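You operate a simulated robot arm through the tools that you are given. There is no shell and no other tool.

You run a simulated two-armed robot. Do the job below in one go: nothing can be reset, and whatever is moved stays where it is left.

## Task
Tighten and comb the flat braid, then wind it to the yellow line.
Fine: pull the handle first; stand the green comb back in its tray; push the handle back, swing the lever off, wind with the orange knob, swing the lever back; the blue comb and the other braids stay as they are.

The check looks at the end state, three seconds after you hand in, the way a careful person would. Anything else that was tipped, shoved, dropped, spilled or broken makes it a failure.

## Robot
Two 7-joint arms with fingered hands on one trunk that stands fixed in place. Base frame: the origin is at the foot of the trunk, x ahead of it, y to its left, z up; the work surface is at about z = 0.818. Units: m, degrees, N and s.
The left shoulder is at [0.079, 0.125, 1.117], the right one opposite. With the tool pointing down near the work surface each hand reaches from about 0.46 to 0.82 m from the base axis, measured 20 degrees to its own side. Payload 3.6 kg a hand.
Tool frame (each hand has its own): the origin (TCP) lies between the finger pads and is the grasp point; the fingertips stand 0.03 m ahead of it; z points along the fingers, y is the line along which they close. The gripper opens to 0.104 m; its body begins 0.035 m behind the TCP. The gripper is a hand of 4 fingers: y runs from the thumb to the fingers, the wrist lies at [-0.015, -0.104, -0.178] in the tool frame, and closing takes about 1.5 s.
Orientation is that of the tool frame in the base frame, as a unit quaternion [x, y, z, w]. With the fingers straight down and the wrist toward the robot, the tool's x, y and z point along [0, 1, 0], [1, 0, 0] and [0, 0, -1] of the base frame.

## Interface
- The arms move only by the tool send_rows. It takes "left_motion", "right_motion" or both (then of equal length, played together; a hand with none holds still); each is a list that holds one entry, the list of rows, each a list of 6 numbers: the shift along the base's x, y, z in units of 40 mm (1.0 is 40 mm), then the turn, a rotation vector about the base's x, y, z in units of 6 degrees (1.0 is 6 degrees). In form: [[[dx, dy, dz, ax, ay, az], ...]]. A call has 1 to 20 rows; each row shifts and turns the commanded pose from where the row before left it. "left_grip" and "right_grip" are, for a hand that has rows, the finger opening in m, from 0 to 0.104, set as the call begins (left out, the last holds). A call with a number of a shift or a turn outside -1 to 1 is refused whole. Each row takes 0.2 s and may step no farther than 0.05 m and 8.6 degrees from the row before; otherwise, or with a gripper value out of range, the whole call is refused. Where a pose cannot be reached the arm comes as near as it can. A force on the tool above 90 N (or 10 N above the force at the start of the call, whichever is more), or a blocked arm, ends the call early, and 0.2 s more pass. The fingers move at their own pace (about 0.072 m/s each) and stop on an object; they squeeze with about 32 N. The grip force told is the motor's: it shows also when the fingers shut on nothing. Time passes only in rows, and 0.2 s behind the last, so rows that do not move let the fingers close. It gives the time, the measured TCP pose, the force on the tool (base axes), the opening and the grip force at its end, in the units of the frame above (readings bear some noise), with the torque about the TCP (base axes, N m) and any sound that the robot's microphone picked up, and new pictures: "show" is both (left out), scene, wrist or none (wrist: the cameras of the hands that moved).
- Cameras (640 x 400 px; columns grow to the right, rows downward): "scene" is now at [0.1916, -0.0188, 1.2491]; the picture's right is [-0.22, -0.98, 0.00], its down [-0.61, 0.14, -0.78] and it looks along [0.76, -0.17, -0.62] (base axes); focal length 214 px, centre (320, 200). "left" rides on the left gripper at [-0.061, -0.092, -0.13] in its tool frame; the picture's right is [-0.81, -0.28, 0.52], its down [0.53, -0.71, 0.46] and it looks along [0.24, 0.64, 0.72] (tool axes); focal length 275 px, centre (320, 200). "right" rides on the right gripper at [0.061, -0.092, -0.13] in its tool frame; the picture's right is [-0.81, 0.27, -0.52], its down [-0.53, -0.71, 0.46] and it looks along [-0.24, 0.64, 0.72] (tool axes); focal length 275 px, centre (320, 200). There is no depth. A picture from a camera that has moved, and an enlarged one, comes with that camera's place and axes in the base frame and with its lens.
- lift_body(by): moves the trunk up (or, below 0, down) by that many m; the arms and the scene camera ride with it, the base frame stays. It gives what a move gives, with no picture.
- move_fingers(index, middle, ring, thumb_bend, thumb_turn, hand): sets how far each is bent, from 0 (flat) to 1 (curled in); at 0.3 the hand is open as for a grip, at 0.7 the pads meet at the TCP. One left out holds its place. A second passes; each finger stops where it meets its share of the squeeze, and holds until it gets a number again. A gripper value or a shape takes the hand back. It gives what a move gives, with no picture; readings hold the bend of each and the force on the fingers (four entries, about 0 where the hand has none), thumb and palm. thumb_turn goes from beside the hand (0) to across from the fingers (1), as for a grip.
- grasp_type(shape, hand): the hand has 4 fingers and takes this shape, open, in about a second: jaw (thumb against the fingers, like two jaws); tri (thumb and two fingers); tip (a fingertip pinch); poke (one finger out to press); point (the index stretched); flat (the hand flat); cup (the hand cupped); fist (a fist). The gripper value then closes the fingers along that shape, each until it touches; the sizes above hold for jaw. It gives what a move gives, with no picture.
- aim_head(pan, tilt): turns the head with the scene camera to pan (to the left, within 80 degrees either way) and tilt (down, from -29 to 69), counted from straight ahead of the robot (the tilt from the chest, where the trunk bows). It gives what a move gives, and a new picture of the scene camera.
- close_up(camera, box): a new picture of the part [left, top, right, bottom] of that camera's present view, enlarged. The clock stands still meanwhile.
- finish_job(): hands the job in; it is judged then, once.

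Places have to be worked out from the pictures, the camera data and where the tool is seen. Open the grippers and draw the arms clear of the work before you hand the job in, unless the task says otherwise.

The tools are called after "Call:" as name(argument=value, ...) on one line, values as JSON. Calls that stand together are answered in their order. send_rows: Moves the arms, as the interface text tells. Its arguments: {"type":"object","properties":{"left_motion":{"type":"array"},"left_grip":{"type":"number"},"right_motion":{"type":"array"},"right_grip":{"type":"number"},"show":{"type":"string","enum":["both","scene","wrist","none"]}},"required":[]} The other tools are called the same way: lift_body (by) moves the trunk up or down; grasp_type (shape, hand) gives the hand a shape; move_fingers (index, middle, ring, thumb_bend, thumb_turn, hand) moves the fingers one by one; aim_head (pan, tilt) turns the head that bears the scene camera; close_up (camera, box) takes an enlarged picture of a part of a camera's view; finish_job () hands the job in.

At the start:

```text
time_s: 0.0
left_tcp_pos: [0.5387, 0.0979, 1.1954]
left_tcp_rot: [0.707, 0.707, 0.0, 0.0]
left_contact_force: [0.0, -0.5, -0.8]
left_moment: [0.02, -0.01, 0.02]
left_opening: 0.1035
left_grip_force: 0.0
left_shape: jaw
left_bend: [0.3, 0.3, 0.3, 0.3, 0.98]
left_finger forces: [0.1, 0.0, 0.0, 0.0, 0.1, 0.1]
right_tcp_pos: [0.4095, -0.3229, 1.1619]
right_tcp_rot: [0.707, 0.707, -0.001, 0.0]
right_contact_force: [0.2, 0.4, -0.2]
right_moment: [-0.03, -0.01, -0.01]
right_opening: 0.1036
right_grip_force: 0.0
right_shape: jaw
right_bend: [0.3, 0.3, 0.3, 0.3, 0.98]
right_finger forces: [0.0, 0.1, 0.0, 0.0, 0.1, 0.0]
trunk travel left (down, up): [-0.35, 0.186]
head pan, tilt (commanded): [-12.7, 38.4]
```

scene: 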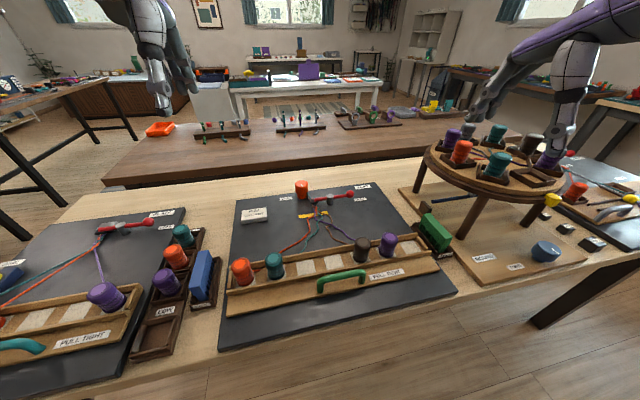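
right: 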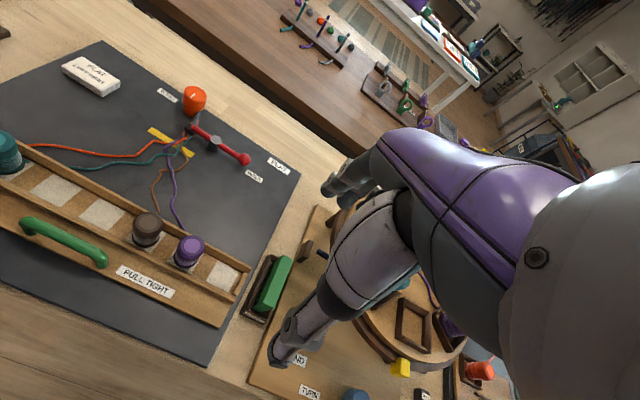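
left: 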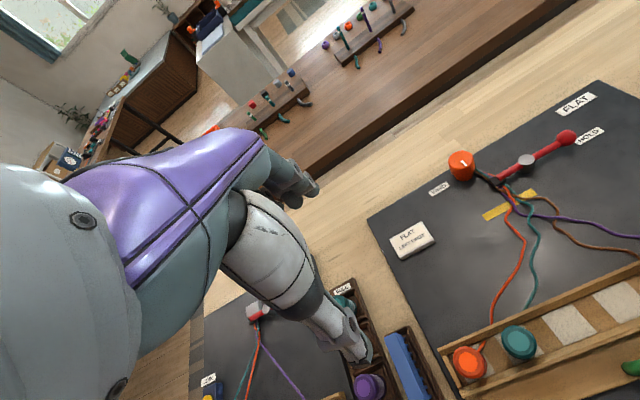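

I start by studying the scene; the flat braid board is in the middle, with the green comb at its right. I take close-ups before moving anything.

Call:
close_up(camera="scene", box=[210, 170, 470, 340])

Call:
close_up(camera="scene", box=[270, 170, 390, 250])

Call:
close_up(camera="scene", box=[400, 110, 640, 280])

Call:
close_up(camera="right", box=[0, 40, 320, 360])

Call:
close_up(camera="left", box=[360, 80, 640, 400])

```text
2.35 times, centred on (340, 255) of scene
camera zoom: at [0.1916, -0.0188, 1.2491], right [-0.22, -0.98, 0.0], down [-0.61, 0.14, -0.78], along [0.76, -0.17, -0.62], focal length 505 px, centre (273, 71)
```

zoom: 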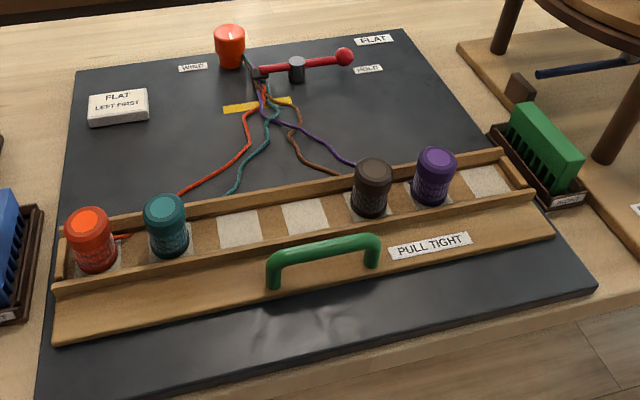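

```text
5.00 times, centred on (330, 210) of scene
camera zoom: at [0.1916, -0.0188, 1.2491], right [-0.22, -0.98, 0.0], down [-0.61, 0.14, -0.78], along [0.76, -0.17, -0.62], focal length 1072 px, centre (270, 150)
```

zoom: 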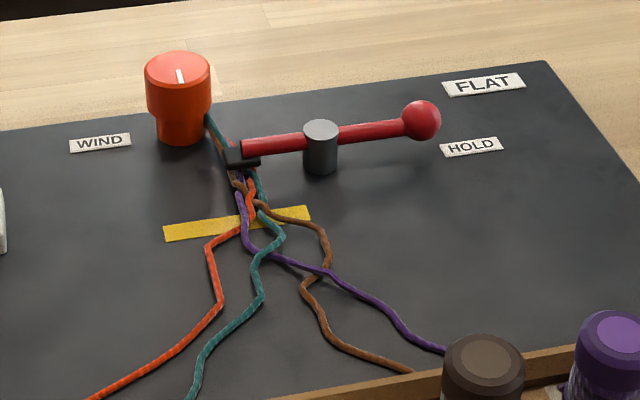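

```text
2.35 times, centred on (520, 195) of scene
camera zoom: at [0.1916, -0.0188, 1.2491], right [-0.22, -0.98, 0.0], down [-0.61, 0.14, -0.78], along [0.76, -0.17, -0.62], focal length 505 px, centre (-151, 212)
```

zoom: 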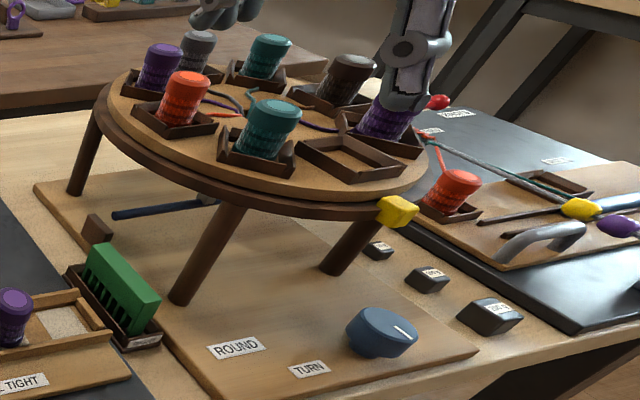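

```text
1.25 times, centred on (160, 200) of right
camera zoom: at [0.3201, -0.2618, 1.2917], right [0.27, -0.81, 0.52], down [-0.71, -0.53, -0.46], along [0.64, -0.24, -0.72], focal length 344 px, centre (520, 200)
```

zoom: 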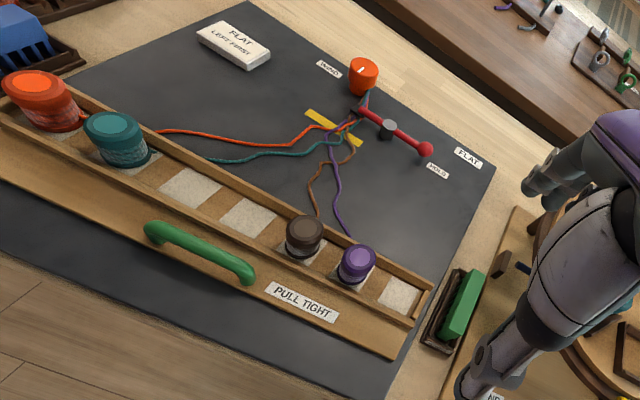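

```text
1.25 times, centred on (500, 240) of left
camera zoom: at [0.448, 0.0401, 1.3258], right [-0.28, -0.81, -0.52], down [-0.71, 0.53, -0.46], along [0.64, 0.24, -0.72], focal length 344 px, centre (95, 150)
```

zoom: 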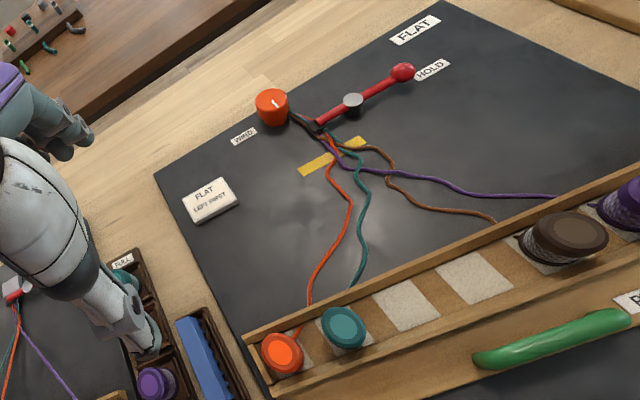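

The board, handle, bobbins, lever and knob are visible. I zoom further on the handle, the comb in its tray, and the clamp area to see how each works.

Call:
close_up(camera="scene", box=[405, 200, 465, 260])

Call:
close_up(camera="scene", box=[290, 180, 370, 230])

Call:
close_up(camera="scene", box=[300, 250, 420, 320])

Call:
close_up(camera="left", box=[440, 90, 620, 230])

Call:
close_up(camera="right", box=[130, 70, 300, 200])

Call:
close_up(camera="right", box=[220, 220, 320, 340])

```text
6.67 times, centred on (435, 230) of scene
camera zoom: at [0.1916, -0.0188, 1.2491], right [-0.22, -0.98, 0.0], down [-0.61, 0.14, -0.78], along [0.76, -0.17, -0.62], focal length 1430 px, centre (-447, 0)
```

zoom: 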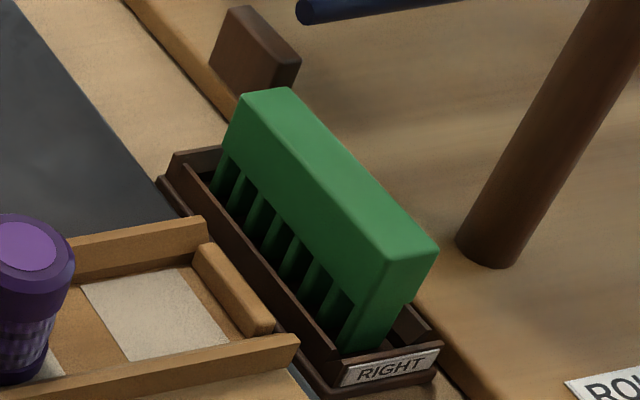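

```text
8.00 times, centred on (330, 205) of scene
camera zoom: at [0.1916, -0.0188, 1.2491], right [-0.22, -0.98, 0.0], down [-0.61, 0.14, -0.78], along [0.76, -0.17, -0.62], focal length 1716 px, centre (240, 160)
```

zoom: 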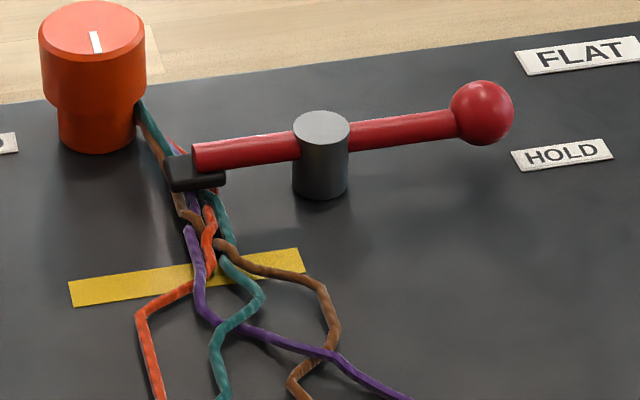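

```text
5.33 times, centred on (360, 285) of scene
camera zoom: at [0.1916, -0.0188, 1.2491], right [-0.22, -0.98, 0.0], down [-0.61, 0.14, -0.78], along [0.76, -0.17, -0.62], focal length 1144 px, centre (107, -253)
```

zoom: 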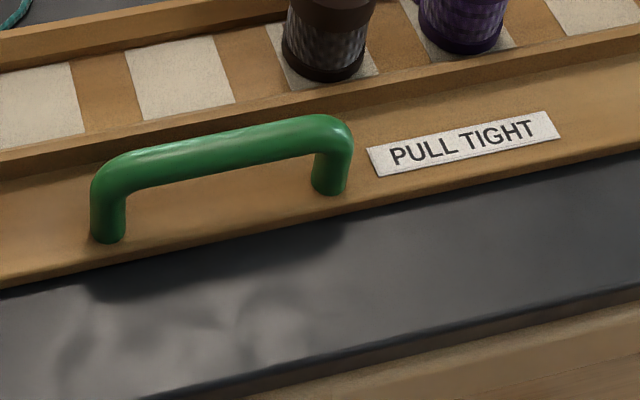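

```text
2.86 times, centred on (530, 160) of left
camera zoom: at [0.448, 0.0401, 1.3258], right [-0.28, -0.81, -0.52], down [-0.71, 0.53, -0.46], along [0.64, 0.24, -0.72], focal length 786 px, centre (-280, 314)
```

zoom: 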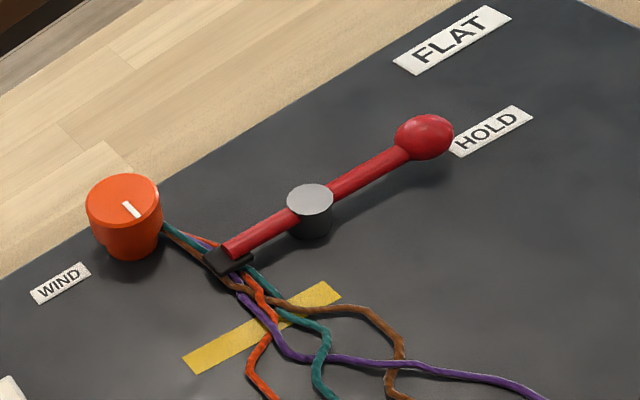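

```text
3.08 times, centred on (215, 135) of right
camera zoom: at [0.3201, -0.2618, 1.2917], right [0.27, -0.81, 0.52], down [-0.71, -0.53, -0.46], along [0.64, -0.24, -0.72], focal length 847 px, centre (643, 400)
```

zoom: 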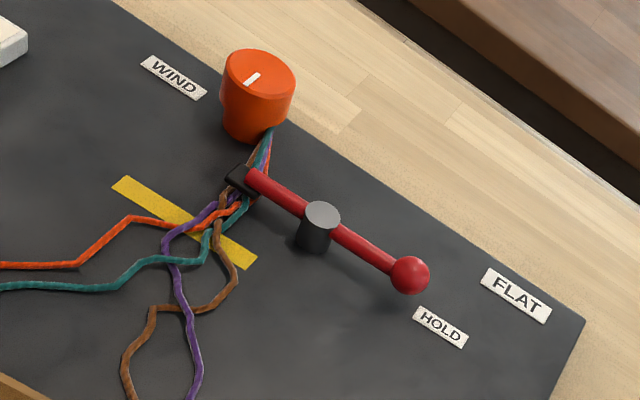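

```text
3.33 times, centred on (270, 280) of right
camera zoom: at [0.3201, -0.2618, 1.2917], right [0.27, -0.81, 0.52], down [-0.71, -0.53, -0.46], along [0.64, -0.24, -0.72], focal length 918 px, centre (487, -67)
```

zoom: 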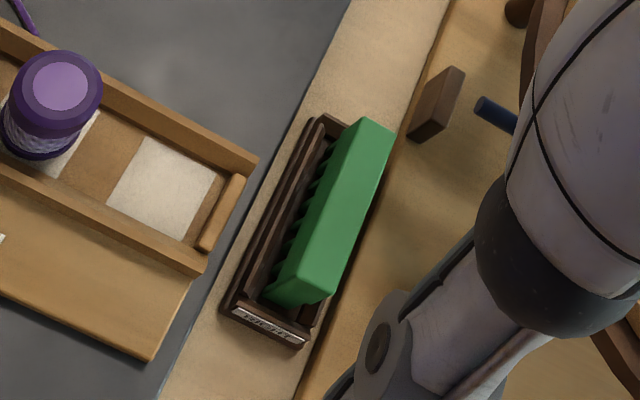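

The handle bar sits around (0.413, -0.116, 0.872), comb top around (0.495, -0.384, 0.871), lever pivot (0.69, -0.164), knob (0.739, -0.082). I move the left arm aside and bring the right hand above the handle with fingers tilted back toward the robot.

Call:
send_rows(left_motion=[[[0, 0.85, 0, 0, 0, 0], [0, 0.85, 0, 0, 0, 0], [0, 0.85, 0, 0, 0, 0], [0, 0.85, 0, 0, 0, 0], [0, 0.85, 0, 0, 0, 0], [0, 0.85, 0, 0, 0, 0]]], right_motion=[[[0.1, 0.9, -0.6, 0, 0.85, 0], [0.1, 0.9, -0.6, 0, 0.85, 0], [0.1, 0.9, -0.6, 0, 0.85, 0], [0.1, 0.9, -0.6, 0, 0.85, 0], [0.1, 0.9, -0.6, 0, 0.85, 0], [0.1, 0.9, -0.6, 0, 0.75, 0]]], right_grip=0.06)

```text
time_s: 1.4
left_tcp_pos: [0.5411, 0.3041, 1.1938]
left_tcp_rot: [0.707, 0.707, -0.001, 0.0]
left_contact_force: [0.3, -0.1, 0.1]
left_moment: [0.0, 0.03, -0.02]
left_opening: 0.1038
left_grip_force: 0.2
left_shape: jaw
left_bend: [0.3, 0.3, 0.3, 0.3, 0.98]
left_finger forces: [0.0, 0.1, 0.0, 0.0, 0.1, 0.0]
right_tcp_pos: [0.434, -0.1063, 1.0169]
right_tcp_rot: [0.683, 0.683, -0.184, -0.184]
right_contact_force: [0.2, 0.4, -0.2]
right_moment: [-0.01, 0.06, -0.01]
right_opening: 0.0606
right_grip_force: 0.1
right_shape: jaw
right_bend: [0.74, 0.41, 0.38, 0.66, 1.0]
right_finger forces: [0.0, 0.0, 0.0, 0.1, 0.0, 0.0]
trunk travel left (down, up): [-0.35, 0.186]
head pan, tilt (commanded): [-12.7, 38.4]
camera scene: at [0.1929, -0.0187, 1.2489], right [-0.22, -0.98, 0.0], down [-0.61, 0.14, -0.78], along [0.76, -0.17, -0.62], focal length 214 px, centre (320, 200)
camera right: at [0.4226, -0.0451, 1.1752], right [0.5, -0.81, 0.31], down [-0.85, -0.53, -0.04], along [0.19, -0.24, -0.95], focal length 275 px, centre (320, 200)
camera left: at [0.4499, 0.2447, 1.3243], right [-0.28, -0.81, -0.52], down [-0.71, 0.53, -0.45], along [0.64, 0.24, -0.73], focal length 275 px, centre (320, 200)
```

scene: 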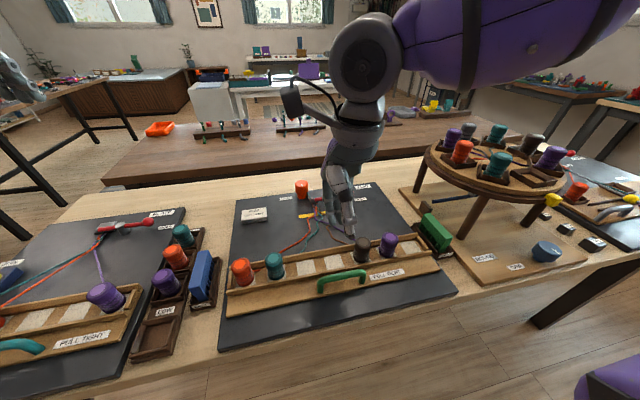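
right: 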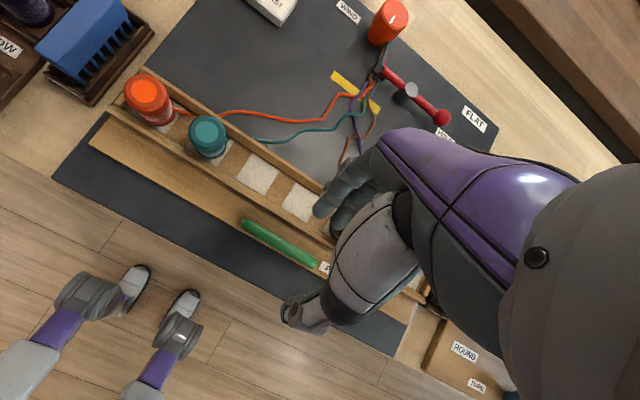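
left: 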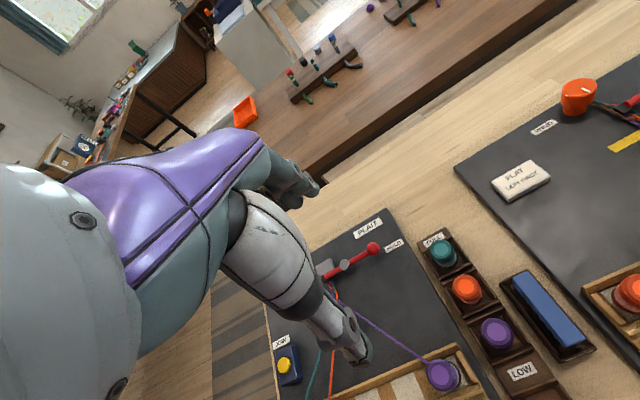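

The hand is above the handle area. I zoom in on how the fingers lie relative to the bar.

Call:
close_up(camera="right", box=[200, 120, 440, 350])

Call:
close_up(camera="scene", box=[270, 130, 430, 300])

Call:
close_up(camera="right", box=[310, 0, 480, 170])

```text
1.74 times, centred on (320, 235) of right
camera zoom: at [0.4226, -0.0451, 1.1752], right [0.5, -0.81, 0.31], down [-0.85, -0.53, -0.04], along [0.19, -0.24, -0.95], focal length 479 px, centre (320, 139)
```

zoom: 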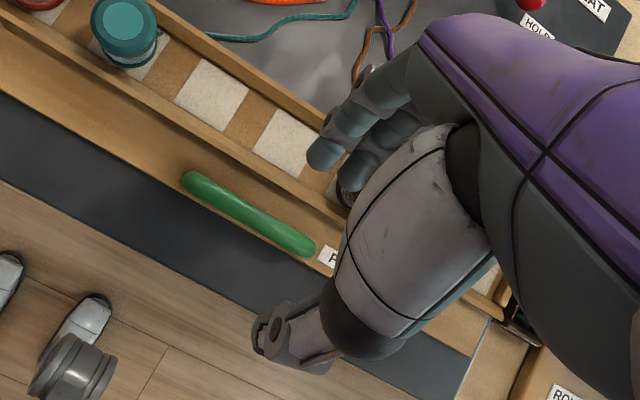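

```text
2.35 times, centred on (350, 215) of scene
camera zoom: at [0.1929, -0.0187, 1.2489], right [-0.22, -0.98, 0.0], down [-0.61, 0.14, -0.78], along [0.76, -0.17, -0.62], focal length 505 px, centre (249, 165)
```

zoom: 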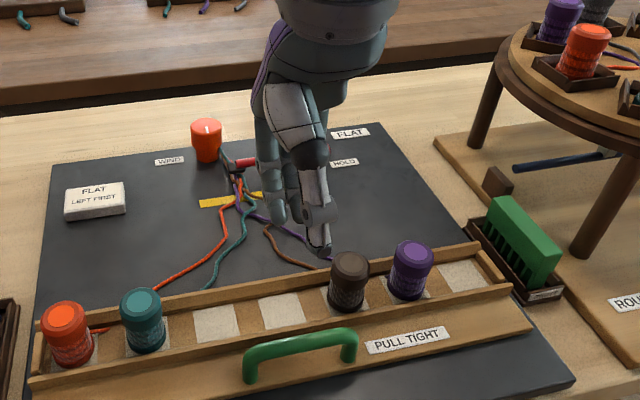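

```text
2.35 times, centred on (395, 85) of right
camera zoom: at [0.4226, -0.0451, 1.1752], right [0.5, -0.81, 0.31], down [-0.85, -0.53, -0.04], along [0.19, -0.24, -0.95], focal length 648 px, centre (144, 471)
```

zoom: 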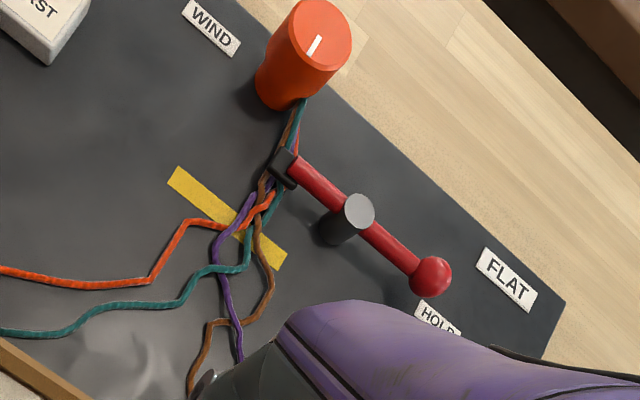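

To use less tilt near the robot I raise the trunk 0.12 m, so the right hand can come down almost vertically over the handle.

Call:
lift_body(by=0.12)

Call:
close_up(camera="scene", box=[260, 220, 420, 320])

```text
time_s: 2.9
left_tcp_pos: [0.5397, 0.3031, 1.3143]
left_tcp_rot: [0.707, 0.707, 0.0, -0.001]
left_contact_force: [-0.3, 0.4, -0.5]
left_moment: [0.0, 0.03, -0.03]
left_opening: 0.1035
left_grip_force: 0.0
left_shape: jaw
left_bend: [0.3, 0.3, 0.3, 0.3, 0.98]
left_finger forces: [0.0, 0.0, 0.1, 0.0, 0.1, 0.1]
right_tcp_pos: [0.4343, -0.1075, 1.137]
right_tcp_rot: [0.683, 0.683, -0.183, -0.183]
right_contact_force: [0.2, 0.0, 0.7]
right_moment: [-0.02, 0.02, 0.0]
right_opening: 0.0606
right_grip_force: 0.1
right_shape: jaw
right_bend: [0.74, 0.41, 0.38, 0.66, 1.0]
right_finger forces: [0.0, 0.0, 0.0, 0.0, 0.1, 0.0]
trunk travel left (down, up): [-0.47, 0.066]
head pan, tilt (commanded): [-12.7, 38.4]
```

```text
4.00 times, centred on (340, 270) of scene
camera zoom: at [0.1489, -0.0188, 1.3792], right [-0.22, -0.98, 0.0], down [-0.61, 0.14, -0.78], along [0.76, -0.17, -0.62], focal length 858 px, centre (240, -80)
```

zoom: 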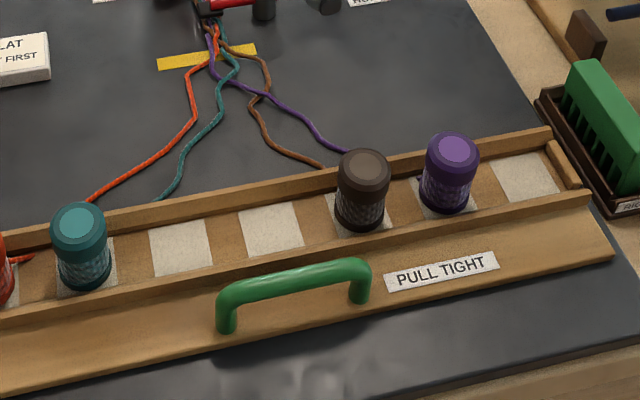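

The trunk is up and the view is clear. I lower the right hand to z≈0.96 over the bar while reducing the tilt to about 12°, opening 0.05.

Call:
send_rows(right_motion=[[[-0.07, -0.02, -0.88, 0, -0.6, 0], [-0.07, -0.02, -0.88, 0, -0.6, 0], [-0.07, -0.02, -0.88, 0, -0.6, 0], [-0.07, -0.02, -0.88, 0, -0.6, 0], [-0.07, -0.02, -0.88, 0, -0.6, 0]]], right_grip=0.055)

Call:
close_up(camera="scene", box=[260, 200, 420, 320])

Call:
close_up(camera="right", box=[150, 100, 400, 350])

```text
time_s: 4.1
left_tcp_pos: [0.5396, 0.302, 1.3152]
left_tcp_rot: [0.708, 0.707, 0.0, 0.0]
left_contact_force: [0.7, 0.1, -1.1]
left_moment: [-0.01, 0.01, 0.0]
left_opening: 0.1035
left_grip_force: 0.0
left_shape: jaw
left_bend: [0.3, 0.3, 0.3, 0.3, 0.98]
left_finger forces: [0.0, 0.0, 0.0, 0.0, 0.1, 0.1]
right_tcp_pos: [0.419, -0.1122, 0.9599]
right_tcp_rot: [0.704, 0.703, -0.074, -0.074]
right_contact_force: [0.3, -0.5, -0.1]
right_moment: [-0.03, 0.01, -0.01]
right_opening: 0.0553
right_grip_force: 0.1
right_shape: jaw
right_bend: [0.74, 0.43, 0.4, 0.68, 1.0]
right_finger forces: [0.0, 0.1, 0.0, 0.0, 0.0, 0.0]
trunk travel left (down, up): [-0.47, 0.066]
head pan, tilt (commanded): [-12.7, 38.4]
camera scene: at [0.1489, -0.0191, 1.3793], right [-0.22, -0.98, 0.0], down [-0.61, 0.14, -0.78], along [0.76, -0.17, -0.62], focal length 214 px, centre (320, 200)
camera right: at [0.3587, -0.0496, 1.1078], right [0.38, -0.81, 0.45], down [-0.79, -0.53, -0.3], along [0.48, -0.24, -0.84], focal length 275 px, centre (320, 200)
```

scene: 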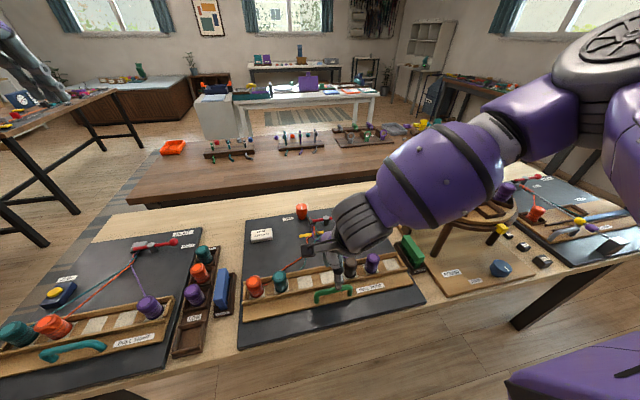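
right: 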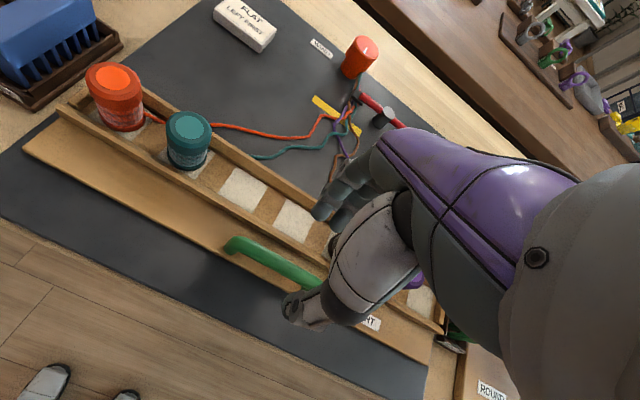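

```text
3.33 times, centred on (340, 260) of scene
camera zoom: at [0.1489, -0.0191, 1.3793], right [-0.22, -0.98, 0.0], down [-0.61, 0.14, -0.78], along [0.76, -0.17, -0.62], focal length 715 px, centre (253, 0)
```

zoom: 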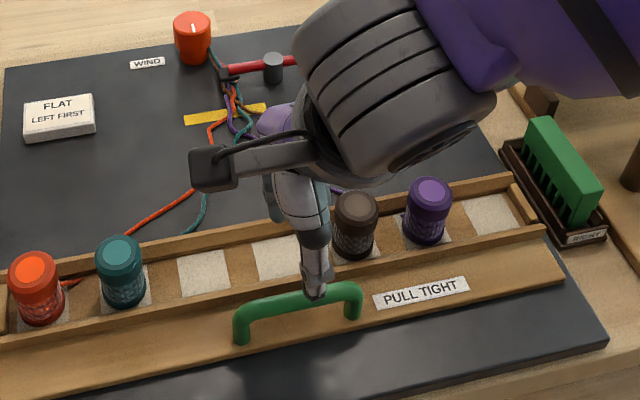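

```text
1.60 times, centred on (275, 225) of right
camera zoom: at [0.3587, -0.0496, 1.1078], right [0.38, -0.81, 0.45], down [-0.79, -0.53, -0.3], along [0.48, -0.24, -0.84], focal length 440 px, centre (392, 160)
```

zoom: 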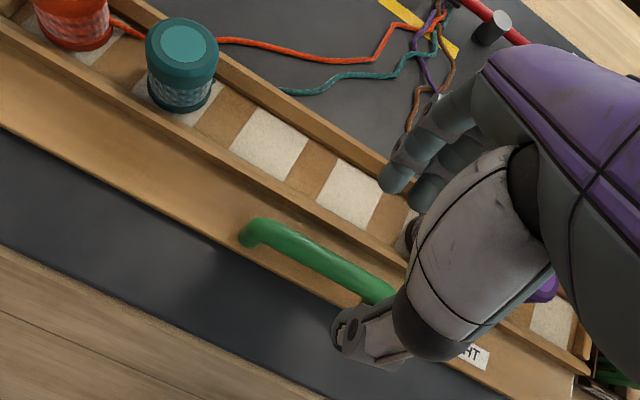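

Reach is fine. I shift slightly left to stay clear of the brown bobbin and descend gently so the fingers straddle the bar.

Call:
send_rows(right_motion=[[[0, 0.3, -0.3, 0, 0, 0], [0, 0, -0.4, 0, 0, 0], [0, 0, -0.4, 0, 0, 0], [0, 0, -0.3, 0, 0, 0]]])

Call:
close_up(camera="scene", box=[280, 230, 400, 320])

Call:
close_up(camera="right", box=[200, 150, 400, 350])

```text
time_s: 5.1
left_tcp_pos: [0.5397, 0.3019, 1.3142]
left_tcp_rot: [0.707, 0.707, 0.001, 0.0]
left_contact_force: [-0.1, 0.0, -0.2]
left_moment: [0.04, -0.04, -0.01]
left_opening: 0.1035
left_grip_force: 0.0
left_shape: jaw
left_bend: [0.3, 0.3, 0.3, 0.3, 0.98]
left_finger forces: [0.0, 0.0, 0.0, 0.0, 0.0, 0.1]
right_tcp_pos: [0.4188, -0.0993, 0.906]
right_tcp_rot: [0.703, 0.703, -0.074, -0.073]
right_contact_force: [-1.7, -0.2, 0.2]
right_moment: [0.03, 0.02, 0.02]
right_opening: 0.0551
right_grip_force: 0.1
right_shape: jaw
right_bend: [0.74, 0.43, 0.4, 0.68, 1.0]
right_finger forces: [0.0, 0.1, 0.0, 0.0, 0.1, 0.0]
trunk travel left (down, up): [-0.47, 0.066]
head pan, tilt (commanded): [-12.7, 38.4]
camera scene: at [0.1486, -0.0189, 1.3793], right [-0.22, -0.98, 0.0], down [-0.61, 0.14, -0.78], along [0.76, -0.17, -0.62], focal length 214 px, centre (320, 200)
camera right: at [0.3591, -0.0375, 1.0518], right [0.38, -0.81, 0.45], down [-0.79, -0.53, -0.3], along [0.48, -0.24, -0.84], focal length 275 px, centre (320, 200)
```

scene: 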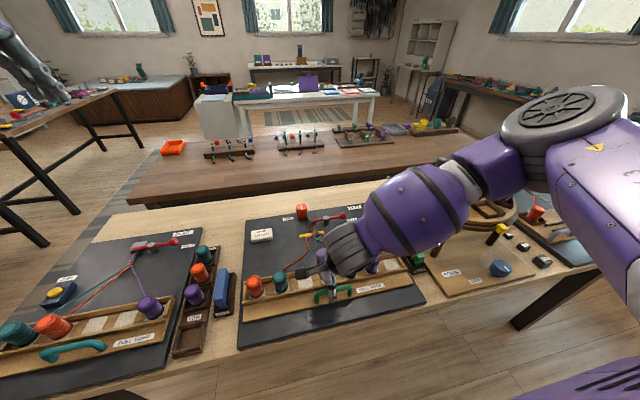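
right: 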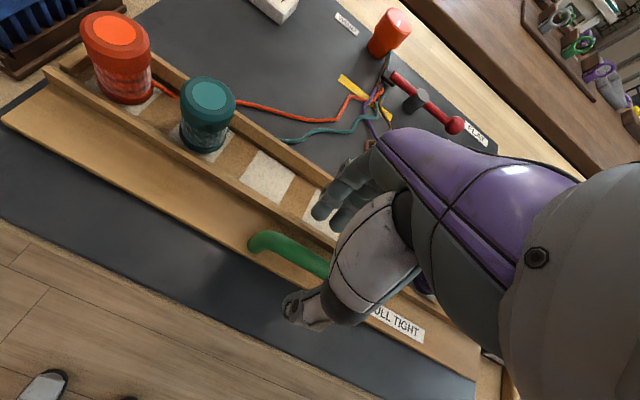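

```text
4.44 times, centred on (340, 275) of scene
camera zoom: at [0.1486, -0.0189, 1.3793], right [-0.22, -0.98, 0.0], down [-0.61, 0.14, -0.78], along [0.76, -0.17, -0.62], focal length 953 px, centre (231, -133)
```

zoom: 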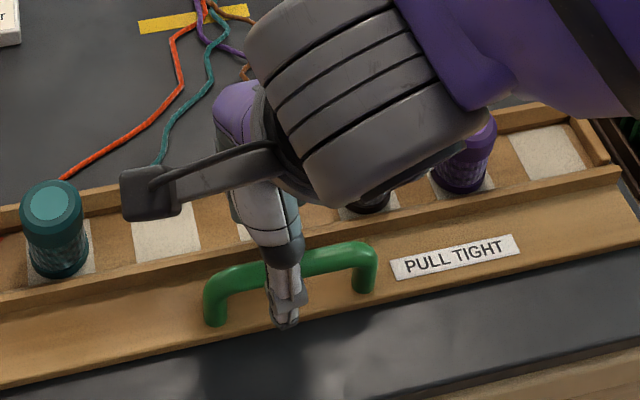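

```text
2.00 times, centred on (300, 250) of right
camera zoom: at [0.3591, -0.0375, 1.0518], right [0.38, -0.81, 0.45], down [-0.79, -0.53, -0.3], along [0.48, -0.24, -0.84], focal length 551 px, centre (360, 100)
```

zoom: 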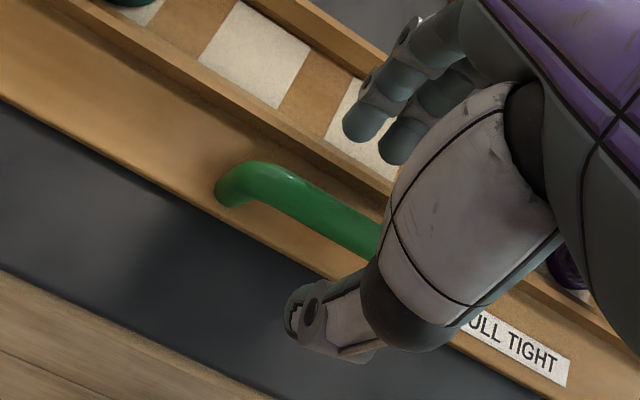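

The thumb is on the near side and the three fingers beyond the bar. I lower another 8 mm and close the fingers on the bar.

Call:
send_rows(right_motion=[[[0, 0, -0.2, 0, 0, 0], [0, 0, 0, 0, 0, 0]]], show="none")

Call:
send_rows(right_motion=[[[0, 0, 0, 0, 0, 0], [0, 0, 0, 0, 0, 0], [0, 0, 0, 0, 0, 0], [0, 0, 0, 0, 0, 0], [0, 0, 0, 0, 0, 0], [0, 0, 0, 0, 0, 0]]], right_grip=0.0)

Call:
close_up(camera="scene", box=[280, 230, 400, 320])

Call:
close_up(camera="right", box=[200, 150, 400, 350])

```text
time_s: 5.7
left_tcp_pos: [0.5391, 0.3036, 1.3151]
left_tcp_rot: [0.707, 0.707, 0.0, -0.001]
left_contact_force: [-0.5, 0.2, 0.1]
left_moment: [-0.02, -0.02, -0.02]
left_opening: 0.1033
left_grip_force: 0.1
left_shape: jaw
left_bend: [0.3, 0.3, 0.3, 0.3, 0.98]
left_finger forces: [0.0, 0.0, 0.0, 0.1, 0.0, 0.0]
right_tcp_pos: [0.42, -0.0998, 0.8982]
right_tcp_rot: [0.703, 0.703, -0.073, -0.073]
right_contact_force: [0.3, 1.7, 0.0]
right_moment: [-0.02, -0.02, -0.02]
right_opening: 0.0553
right_grip_force: 0.1
right_shape: jaw
right_bend: [0.74, 0.43, 0.4, 0.68, 1.0]
right_finger forces: [0.0, 0.0, 0.0, 0.0, 0.0, 0.1]
trunk travel left (down, up): [-0.47, 0.066]
head pan, tilt (commanded): [-12.7, 38.4]
```

```text
time_s: 7.1
left_tcp_pos: [0.5396, 0.3029, 1.316]
left_tcp_rot: [0.707, 0.707, 0.0, 0.0]
left_contact_force: [-0.1, -0.1, -0.6]
left_moment: [0.03, 0.02, 0.02]
left_opening: 0.1039
left_grip_force: 0.0
left_shape: jaw
left_bend: [0.3, 0.3, 0.3, 0.3, 0.98]
left_finger forces: [0.0, 0.0, 0.0, 0.1, 0.0, 0.0]
right_tcp_pos: [0.42, -0.099, 0.8984]
right_tcp_rot: [0.703, 0.704, -0.073, -0.073]
right_contact_force: [2.8, 0.4, 1.7]
right_moment: [0.04, -0.13, -0.04]
right_opening: 0.0002
right_grip_force: 32.7
right_shape: jaw
right_bend: [0.71, 0.66, 0.7, 0.63, 1.0]
right_finger forces: [0.0, 0.1, 0.1, 0.1, 0.1, 0.0]
trunk travel left (down, up): [-0.47, 0.066]
head pan, tilt (commanded): [-12.7, 38.4]
camera scene: at [0.1489, -0.0188, 1.3793], right [-0.22, -0.98, 0.0], down [-0.61, 0.14, -0.78], along [0.76, -0.17, -0.62], focal length 214 px, centre (320, 200)
camera right: at [0.3596, -0.0376, 1.0441], right [0.38, -0.81, 0.45], down [-0.79, -0.53, -0.3], along [0.48, -0.24, -0.84], focal length 275 px, centre (320, 200)
```

scene: 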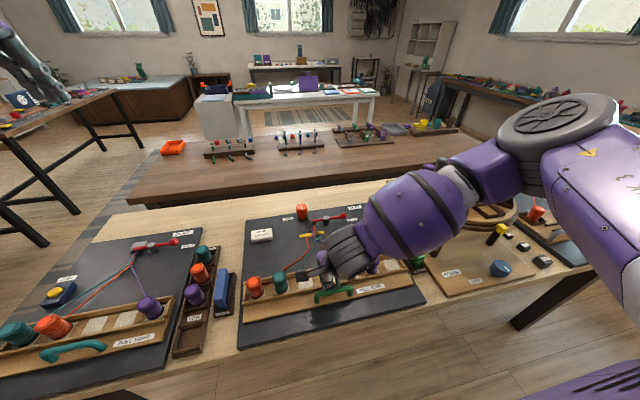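
right: 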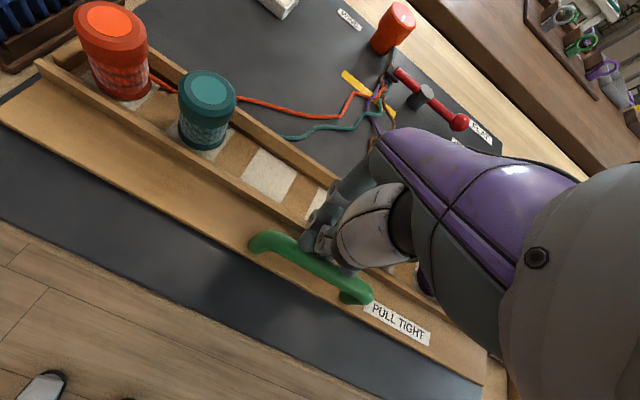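

```text
4.44 times, centred on (340, 275) of scene
camera zoom: at [0.1489, -0.0188, 1.3793], right [-0.22, -0.98, 0.0], down [-0.61, 0.14, -0.78], along [0.76, -0.17, -0.62], focal length 953 px, centre (231, -133)
```

zoom: 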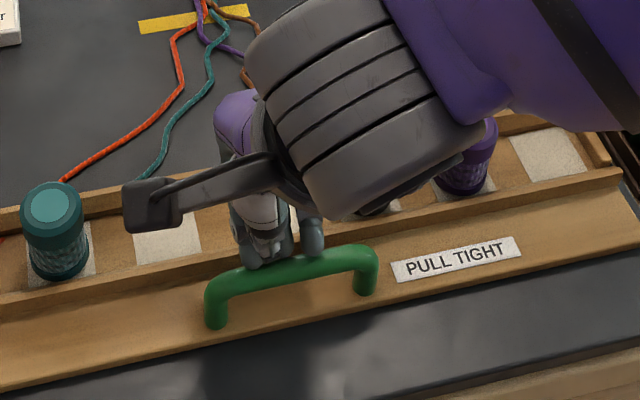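

```text
2.00 times, centred on (300, 250) of right
camera zoom: at [0.3596, -0.0376, 1.0441], right [0.38, -0.81, 0.45], down [-0.79, -0.53, -0.3], along [0.48, -0.24, -0.84], focal length 551 px, centre (360, 100)
```

zoom: 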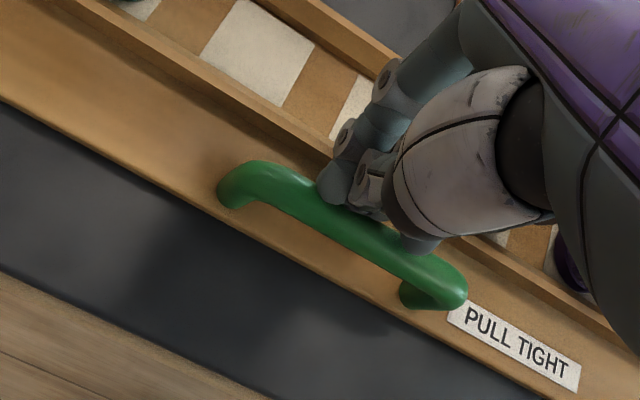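

The fingers closed just behind/above the bar rather than around it. I'll use the closed fingertips as a hook: shift 16 mm away from the bar, down ~12 mm, then check before pulling.

Call:
send_rows(right_motion=[[[0.4, 0, 0, 0, 0, 0], [0, -0.2, -0.15, 0, 0, 0], [0, 0, -0.15, 0, 0, 0], [0, 0, 0, 0, 0, 0]]])

Call:
close_up(camera="scene", box=[280, 230, 400, 320])

Call:
close_up(camera="right", box=[200, 150, 400, 350])

```text
time_s: 8.1
left_tcp_pos: [0.5395, 0.303, 1.3155]
left_tcp_rot: [0.707, 0.708, 0.0, 0.0]
left_contact_force: [0.4, -0.1, 0.1]
left_moment: [0.0, 0.02, 0.04]
left_opening: 0.1036
left_grip_force: 0.0
left_shape: jaw
left_bend: [0.3, 0.3, 0.3, 0.3, 0.98]
left_finger forces: [0.0, 0.0, 0.0, 0.0, 0.0, 0.0]
right_tcp_pos: [0.4353, -0.1072, 0.8861]
right_tcp_rot: [0.703, 0.704, -0.074, -0.074]
right_contact_force: [0.4, 0.0, -0.1]
right_moment: [0.02, -0.01, 0.01]
right_opening: 0.0
right_grip_force: 31.9
right_shape: jaw
right_bend: [0.71, 0.66, 0.7, 0.63, 1.0]
right_finger forces: [0.1, 0.0, 0.0, 0.0, 0.0, 0.0]
trunk travel left (down, up): [-0.47, 0.066]
head pan, tilt (commanded): [-12.7, 38.4]
camera scene: at [0.1484, -0.019, 1.3794], right [-0.22, -0.98, 0.0], down [-0.61, 0.14, -0.78], along [0.76, -0.17, -0.62], focal length 214 px, centre (320, 200)
camera right: at [0.3752, -0.0457, 1.0319], right [0.38, -0.81, 0.45], down [-0.79, -0.53, -0.3], along [0.48, -0.24, -0.84], focal length 275 px, centre (320, 200)
```

scene: 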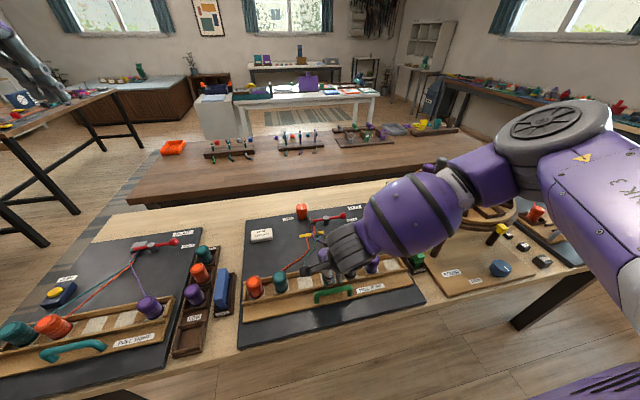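
right: 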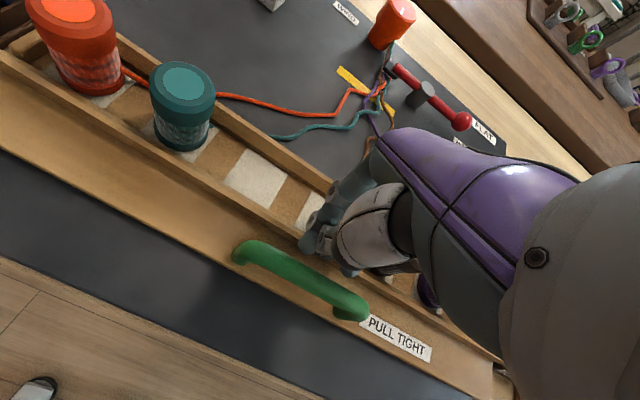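

```text
4.44 times, centred on (340, 275) of scene
camera zoom: at [0.1484, -0.019, 1.3794], right [-0.22, -0.98, 0.0], down [-0.61, 0.14, -0.78], along [0.76, -0.17, -0.62], focal length 953 px, centre (231, -133)
```

zoom: 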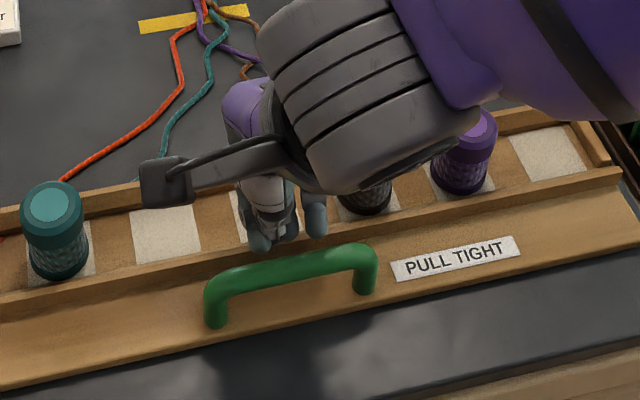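

```text
2.00 times, centred on (300, 250) of right
camera zoom: at [0.3752, -0.0457, 1.0319], right [0.38, -0.81, 0.45], down [-0.79, -0.53, -0.3], along [0.48, -0.24, -0.84], focal length 551 px, centre (360, 100)
```

zoom: 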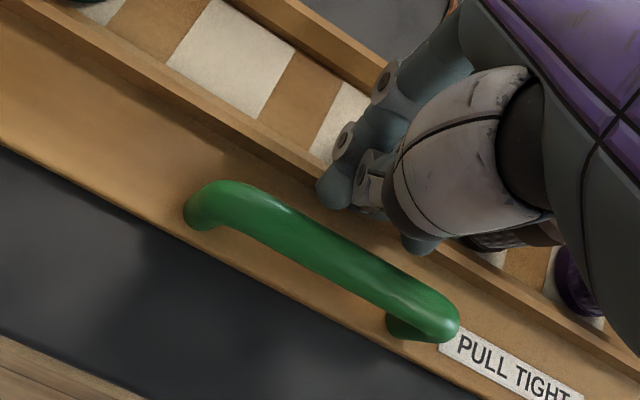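

The hooked fingertips are at about (0.435, -0.10, 0.863), just beyond and below the bar. I pull gently toward the robot in small steps and read the force.

Call:
send_rows(right_motion=[[[0, 0, -0.1, 0, 0, 0], [-0.2, 0, 0, 0, 0, 0], [-0.2, 0, 0, 0, 0, 0], [-0.2, 0, 0, 0, 0, 0], [0, 0, 0, 0, 0, 0]]])

Call:
close_up(camera="scene", box=[230, 190, 430, 330])

```text
time_s: 9.3
left_tcp_pos: [0.5405, 0.3024, 1.3154]
left_tcp_rot: [0.707, 0.707, 0.0, 0.0]
left_contact_force: [1.2, 0.4, -0.5]
left_moment: [0.01, 0.0, -0.01]
left_opening: 0.1038
left_grip_force: 0.1
left_shape: jaw
left_bend: [0.3, 0.3, 0.3, 0.3, 0.98]
left_finger forces: [0.1, 0.0, 0.0, 0.1, 0.0, 0.1]
right_tcp_pos: [0.4109, -0.1081, 0.8821]
right_tcp_rot: [0.703, 0.703, -0.074, -0.073]
right_contact_force: [2.1, -0.2, -1.0]
right_moment: [0.0, -0.02, 0.04]
right_opening: 0.0
right_grip_force: 32.2
right_shape: jaw
right_bend: [0.71, 0.66, 0.7, 0.63, 1.0]
right_finger forces: [0.0, 0.0, 1.7, 0.0, 0.1, 0.0]
trunk travel left (down, up): [-0.47, 0.066]
head pan, tilt (commanded): [-12.7, 38.4]
camera scene: at [0.1489, -0.0189, 1.3793], right [-0.22, -0.98, 0.0], down [-0.61, 0.14, -0.78], along [0.76, -0.17, -0.62], focal length 214 px, centre (320, 200)
camera right: at [0.3516, -0.0458, 1.0279], right [0.38, -0.81, 0.45], down [-0.79, -0.53, -0.3], along [0.48, -0.24, -0.84], focal length 275 px, centre (320, 200)
```

scene: 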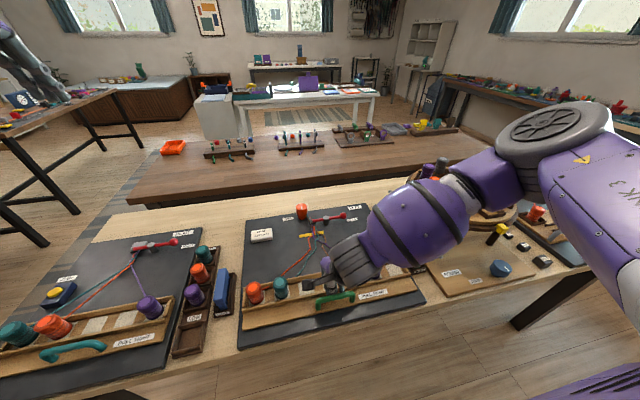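
right: 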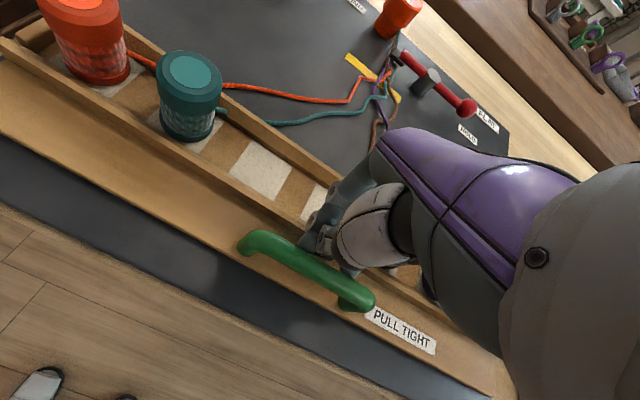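

```text
2.86 times, centred on (330, 260) of scene
camera zoom: at [0.1489, -0.0189, 1.3793], right [-0.22, -0.98, 0.0], down [-0.61, 0.14, -0.78], along [0.76, -0.17, -0.62], focal length 613 px, centre (291, 29)
```

zoom: 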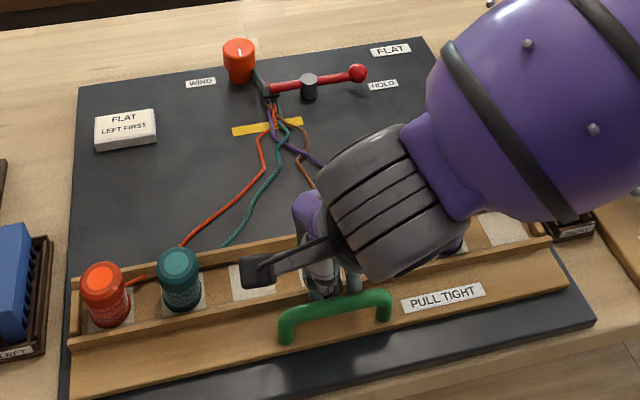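

The carriage is sliding with about 2 N. I continue pulling another 24 mm.

Call:
send_rows(right_motion=[[[-0.2, 0, 0, 0, 0, 0], [-0.2, 0, 0, 0, 0, 0], [-0.2, 0, 0, 0, 0, 0], [0, 0, 0, 0, 0, 0]]])

Call:
close_up(camera="scene", box=[230, 190, 430, 330])

```text
time_s: 10.3
left_tcp_pos: [0.5408, 0.3022, 1.3162]
left_tcp_rot: [0.707, 0.707, 0.0, 0.001]
left_contact_force: [-0.4, 1.1, -0.9]
left_moment: [0.01, -0.02, 0.0]
left_opening: 0.1036
left_grip_force: 0.1
left_shape: jaw
left_bend: [0.3, 0.3, 0.3, 0.3, 0.98]
left_finger forces: [0.0, 0.0, 0.0, 0.1, 0.0, 0.1]
right_tcp_pos: [0.3879, -0.109, 0.8825]
right_tcp_rot: [0.704, 0.703, -0.074, -0.074]
right_contact_force: [1.3, 0.2, 1.0]
right_moment: [0.01, -0.01, 0.02]
right_opening: 0.0001
right_grip_force: 31.8
right_shape: jaw
right_bend: [0.71, 0.66, 0.7, 0.63, 1.0]
right_finger forces: [0.1, 0.1, 0.5, 0.0, 0.0, 0.1]
trunk travel left (down, up): [-0.47, 0.066]
head pan, tilt (commanded): [-12.7, 38.4]
camera scene: at [0.1488, -0.0188, 1.3793], right [-0.22, -0.98, 0.0], down [-0.61, 0.14, -0.78], along [0.76, -0.17, -0.62], focal length 214 px, centre (320, 200)
camera right: at [0.327, -0.0456, 1.0283], right [0.38, -0.81, 0.45], down [-0.79, -0.53, -0.3], along [0.48, -0.24, -0.84], focal length 275 px, centre (320, 200)
```

scene: 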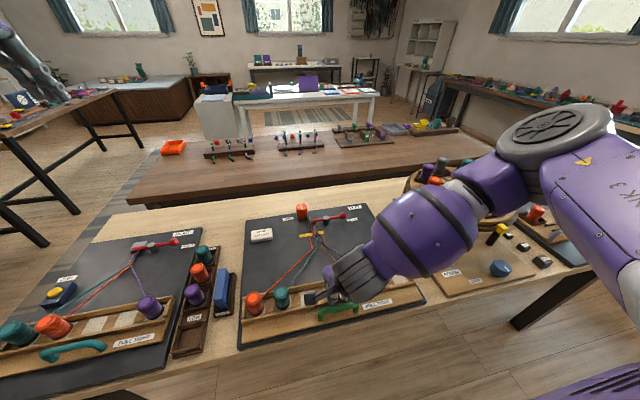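
right: 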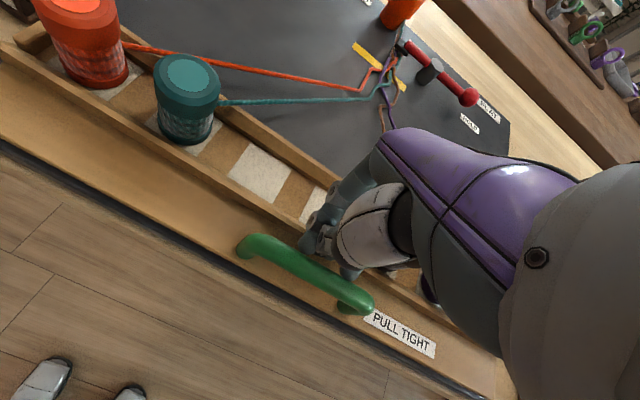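

```text
2.86 times, centred on (330, 260) of scene
camera zoom: at [0.1488, -0.0188, 1.3793], right [-0.22, -0.98, 0.0], down [-0.61, 0.14, -0.78], along [0.76, -0.17, -0.62], focal length 613 px, centre (291, 29)
```

zoom: 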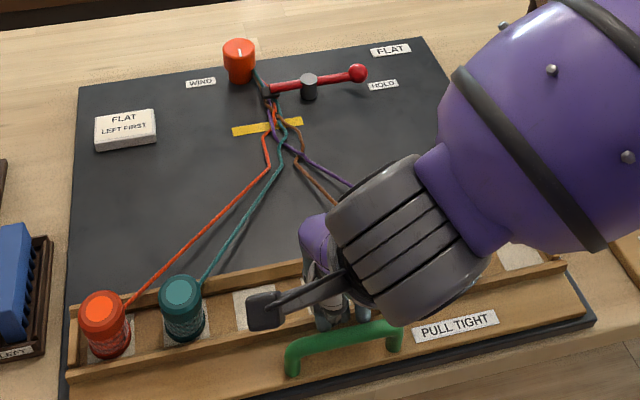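

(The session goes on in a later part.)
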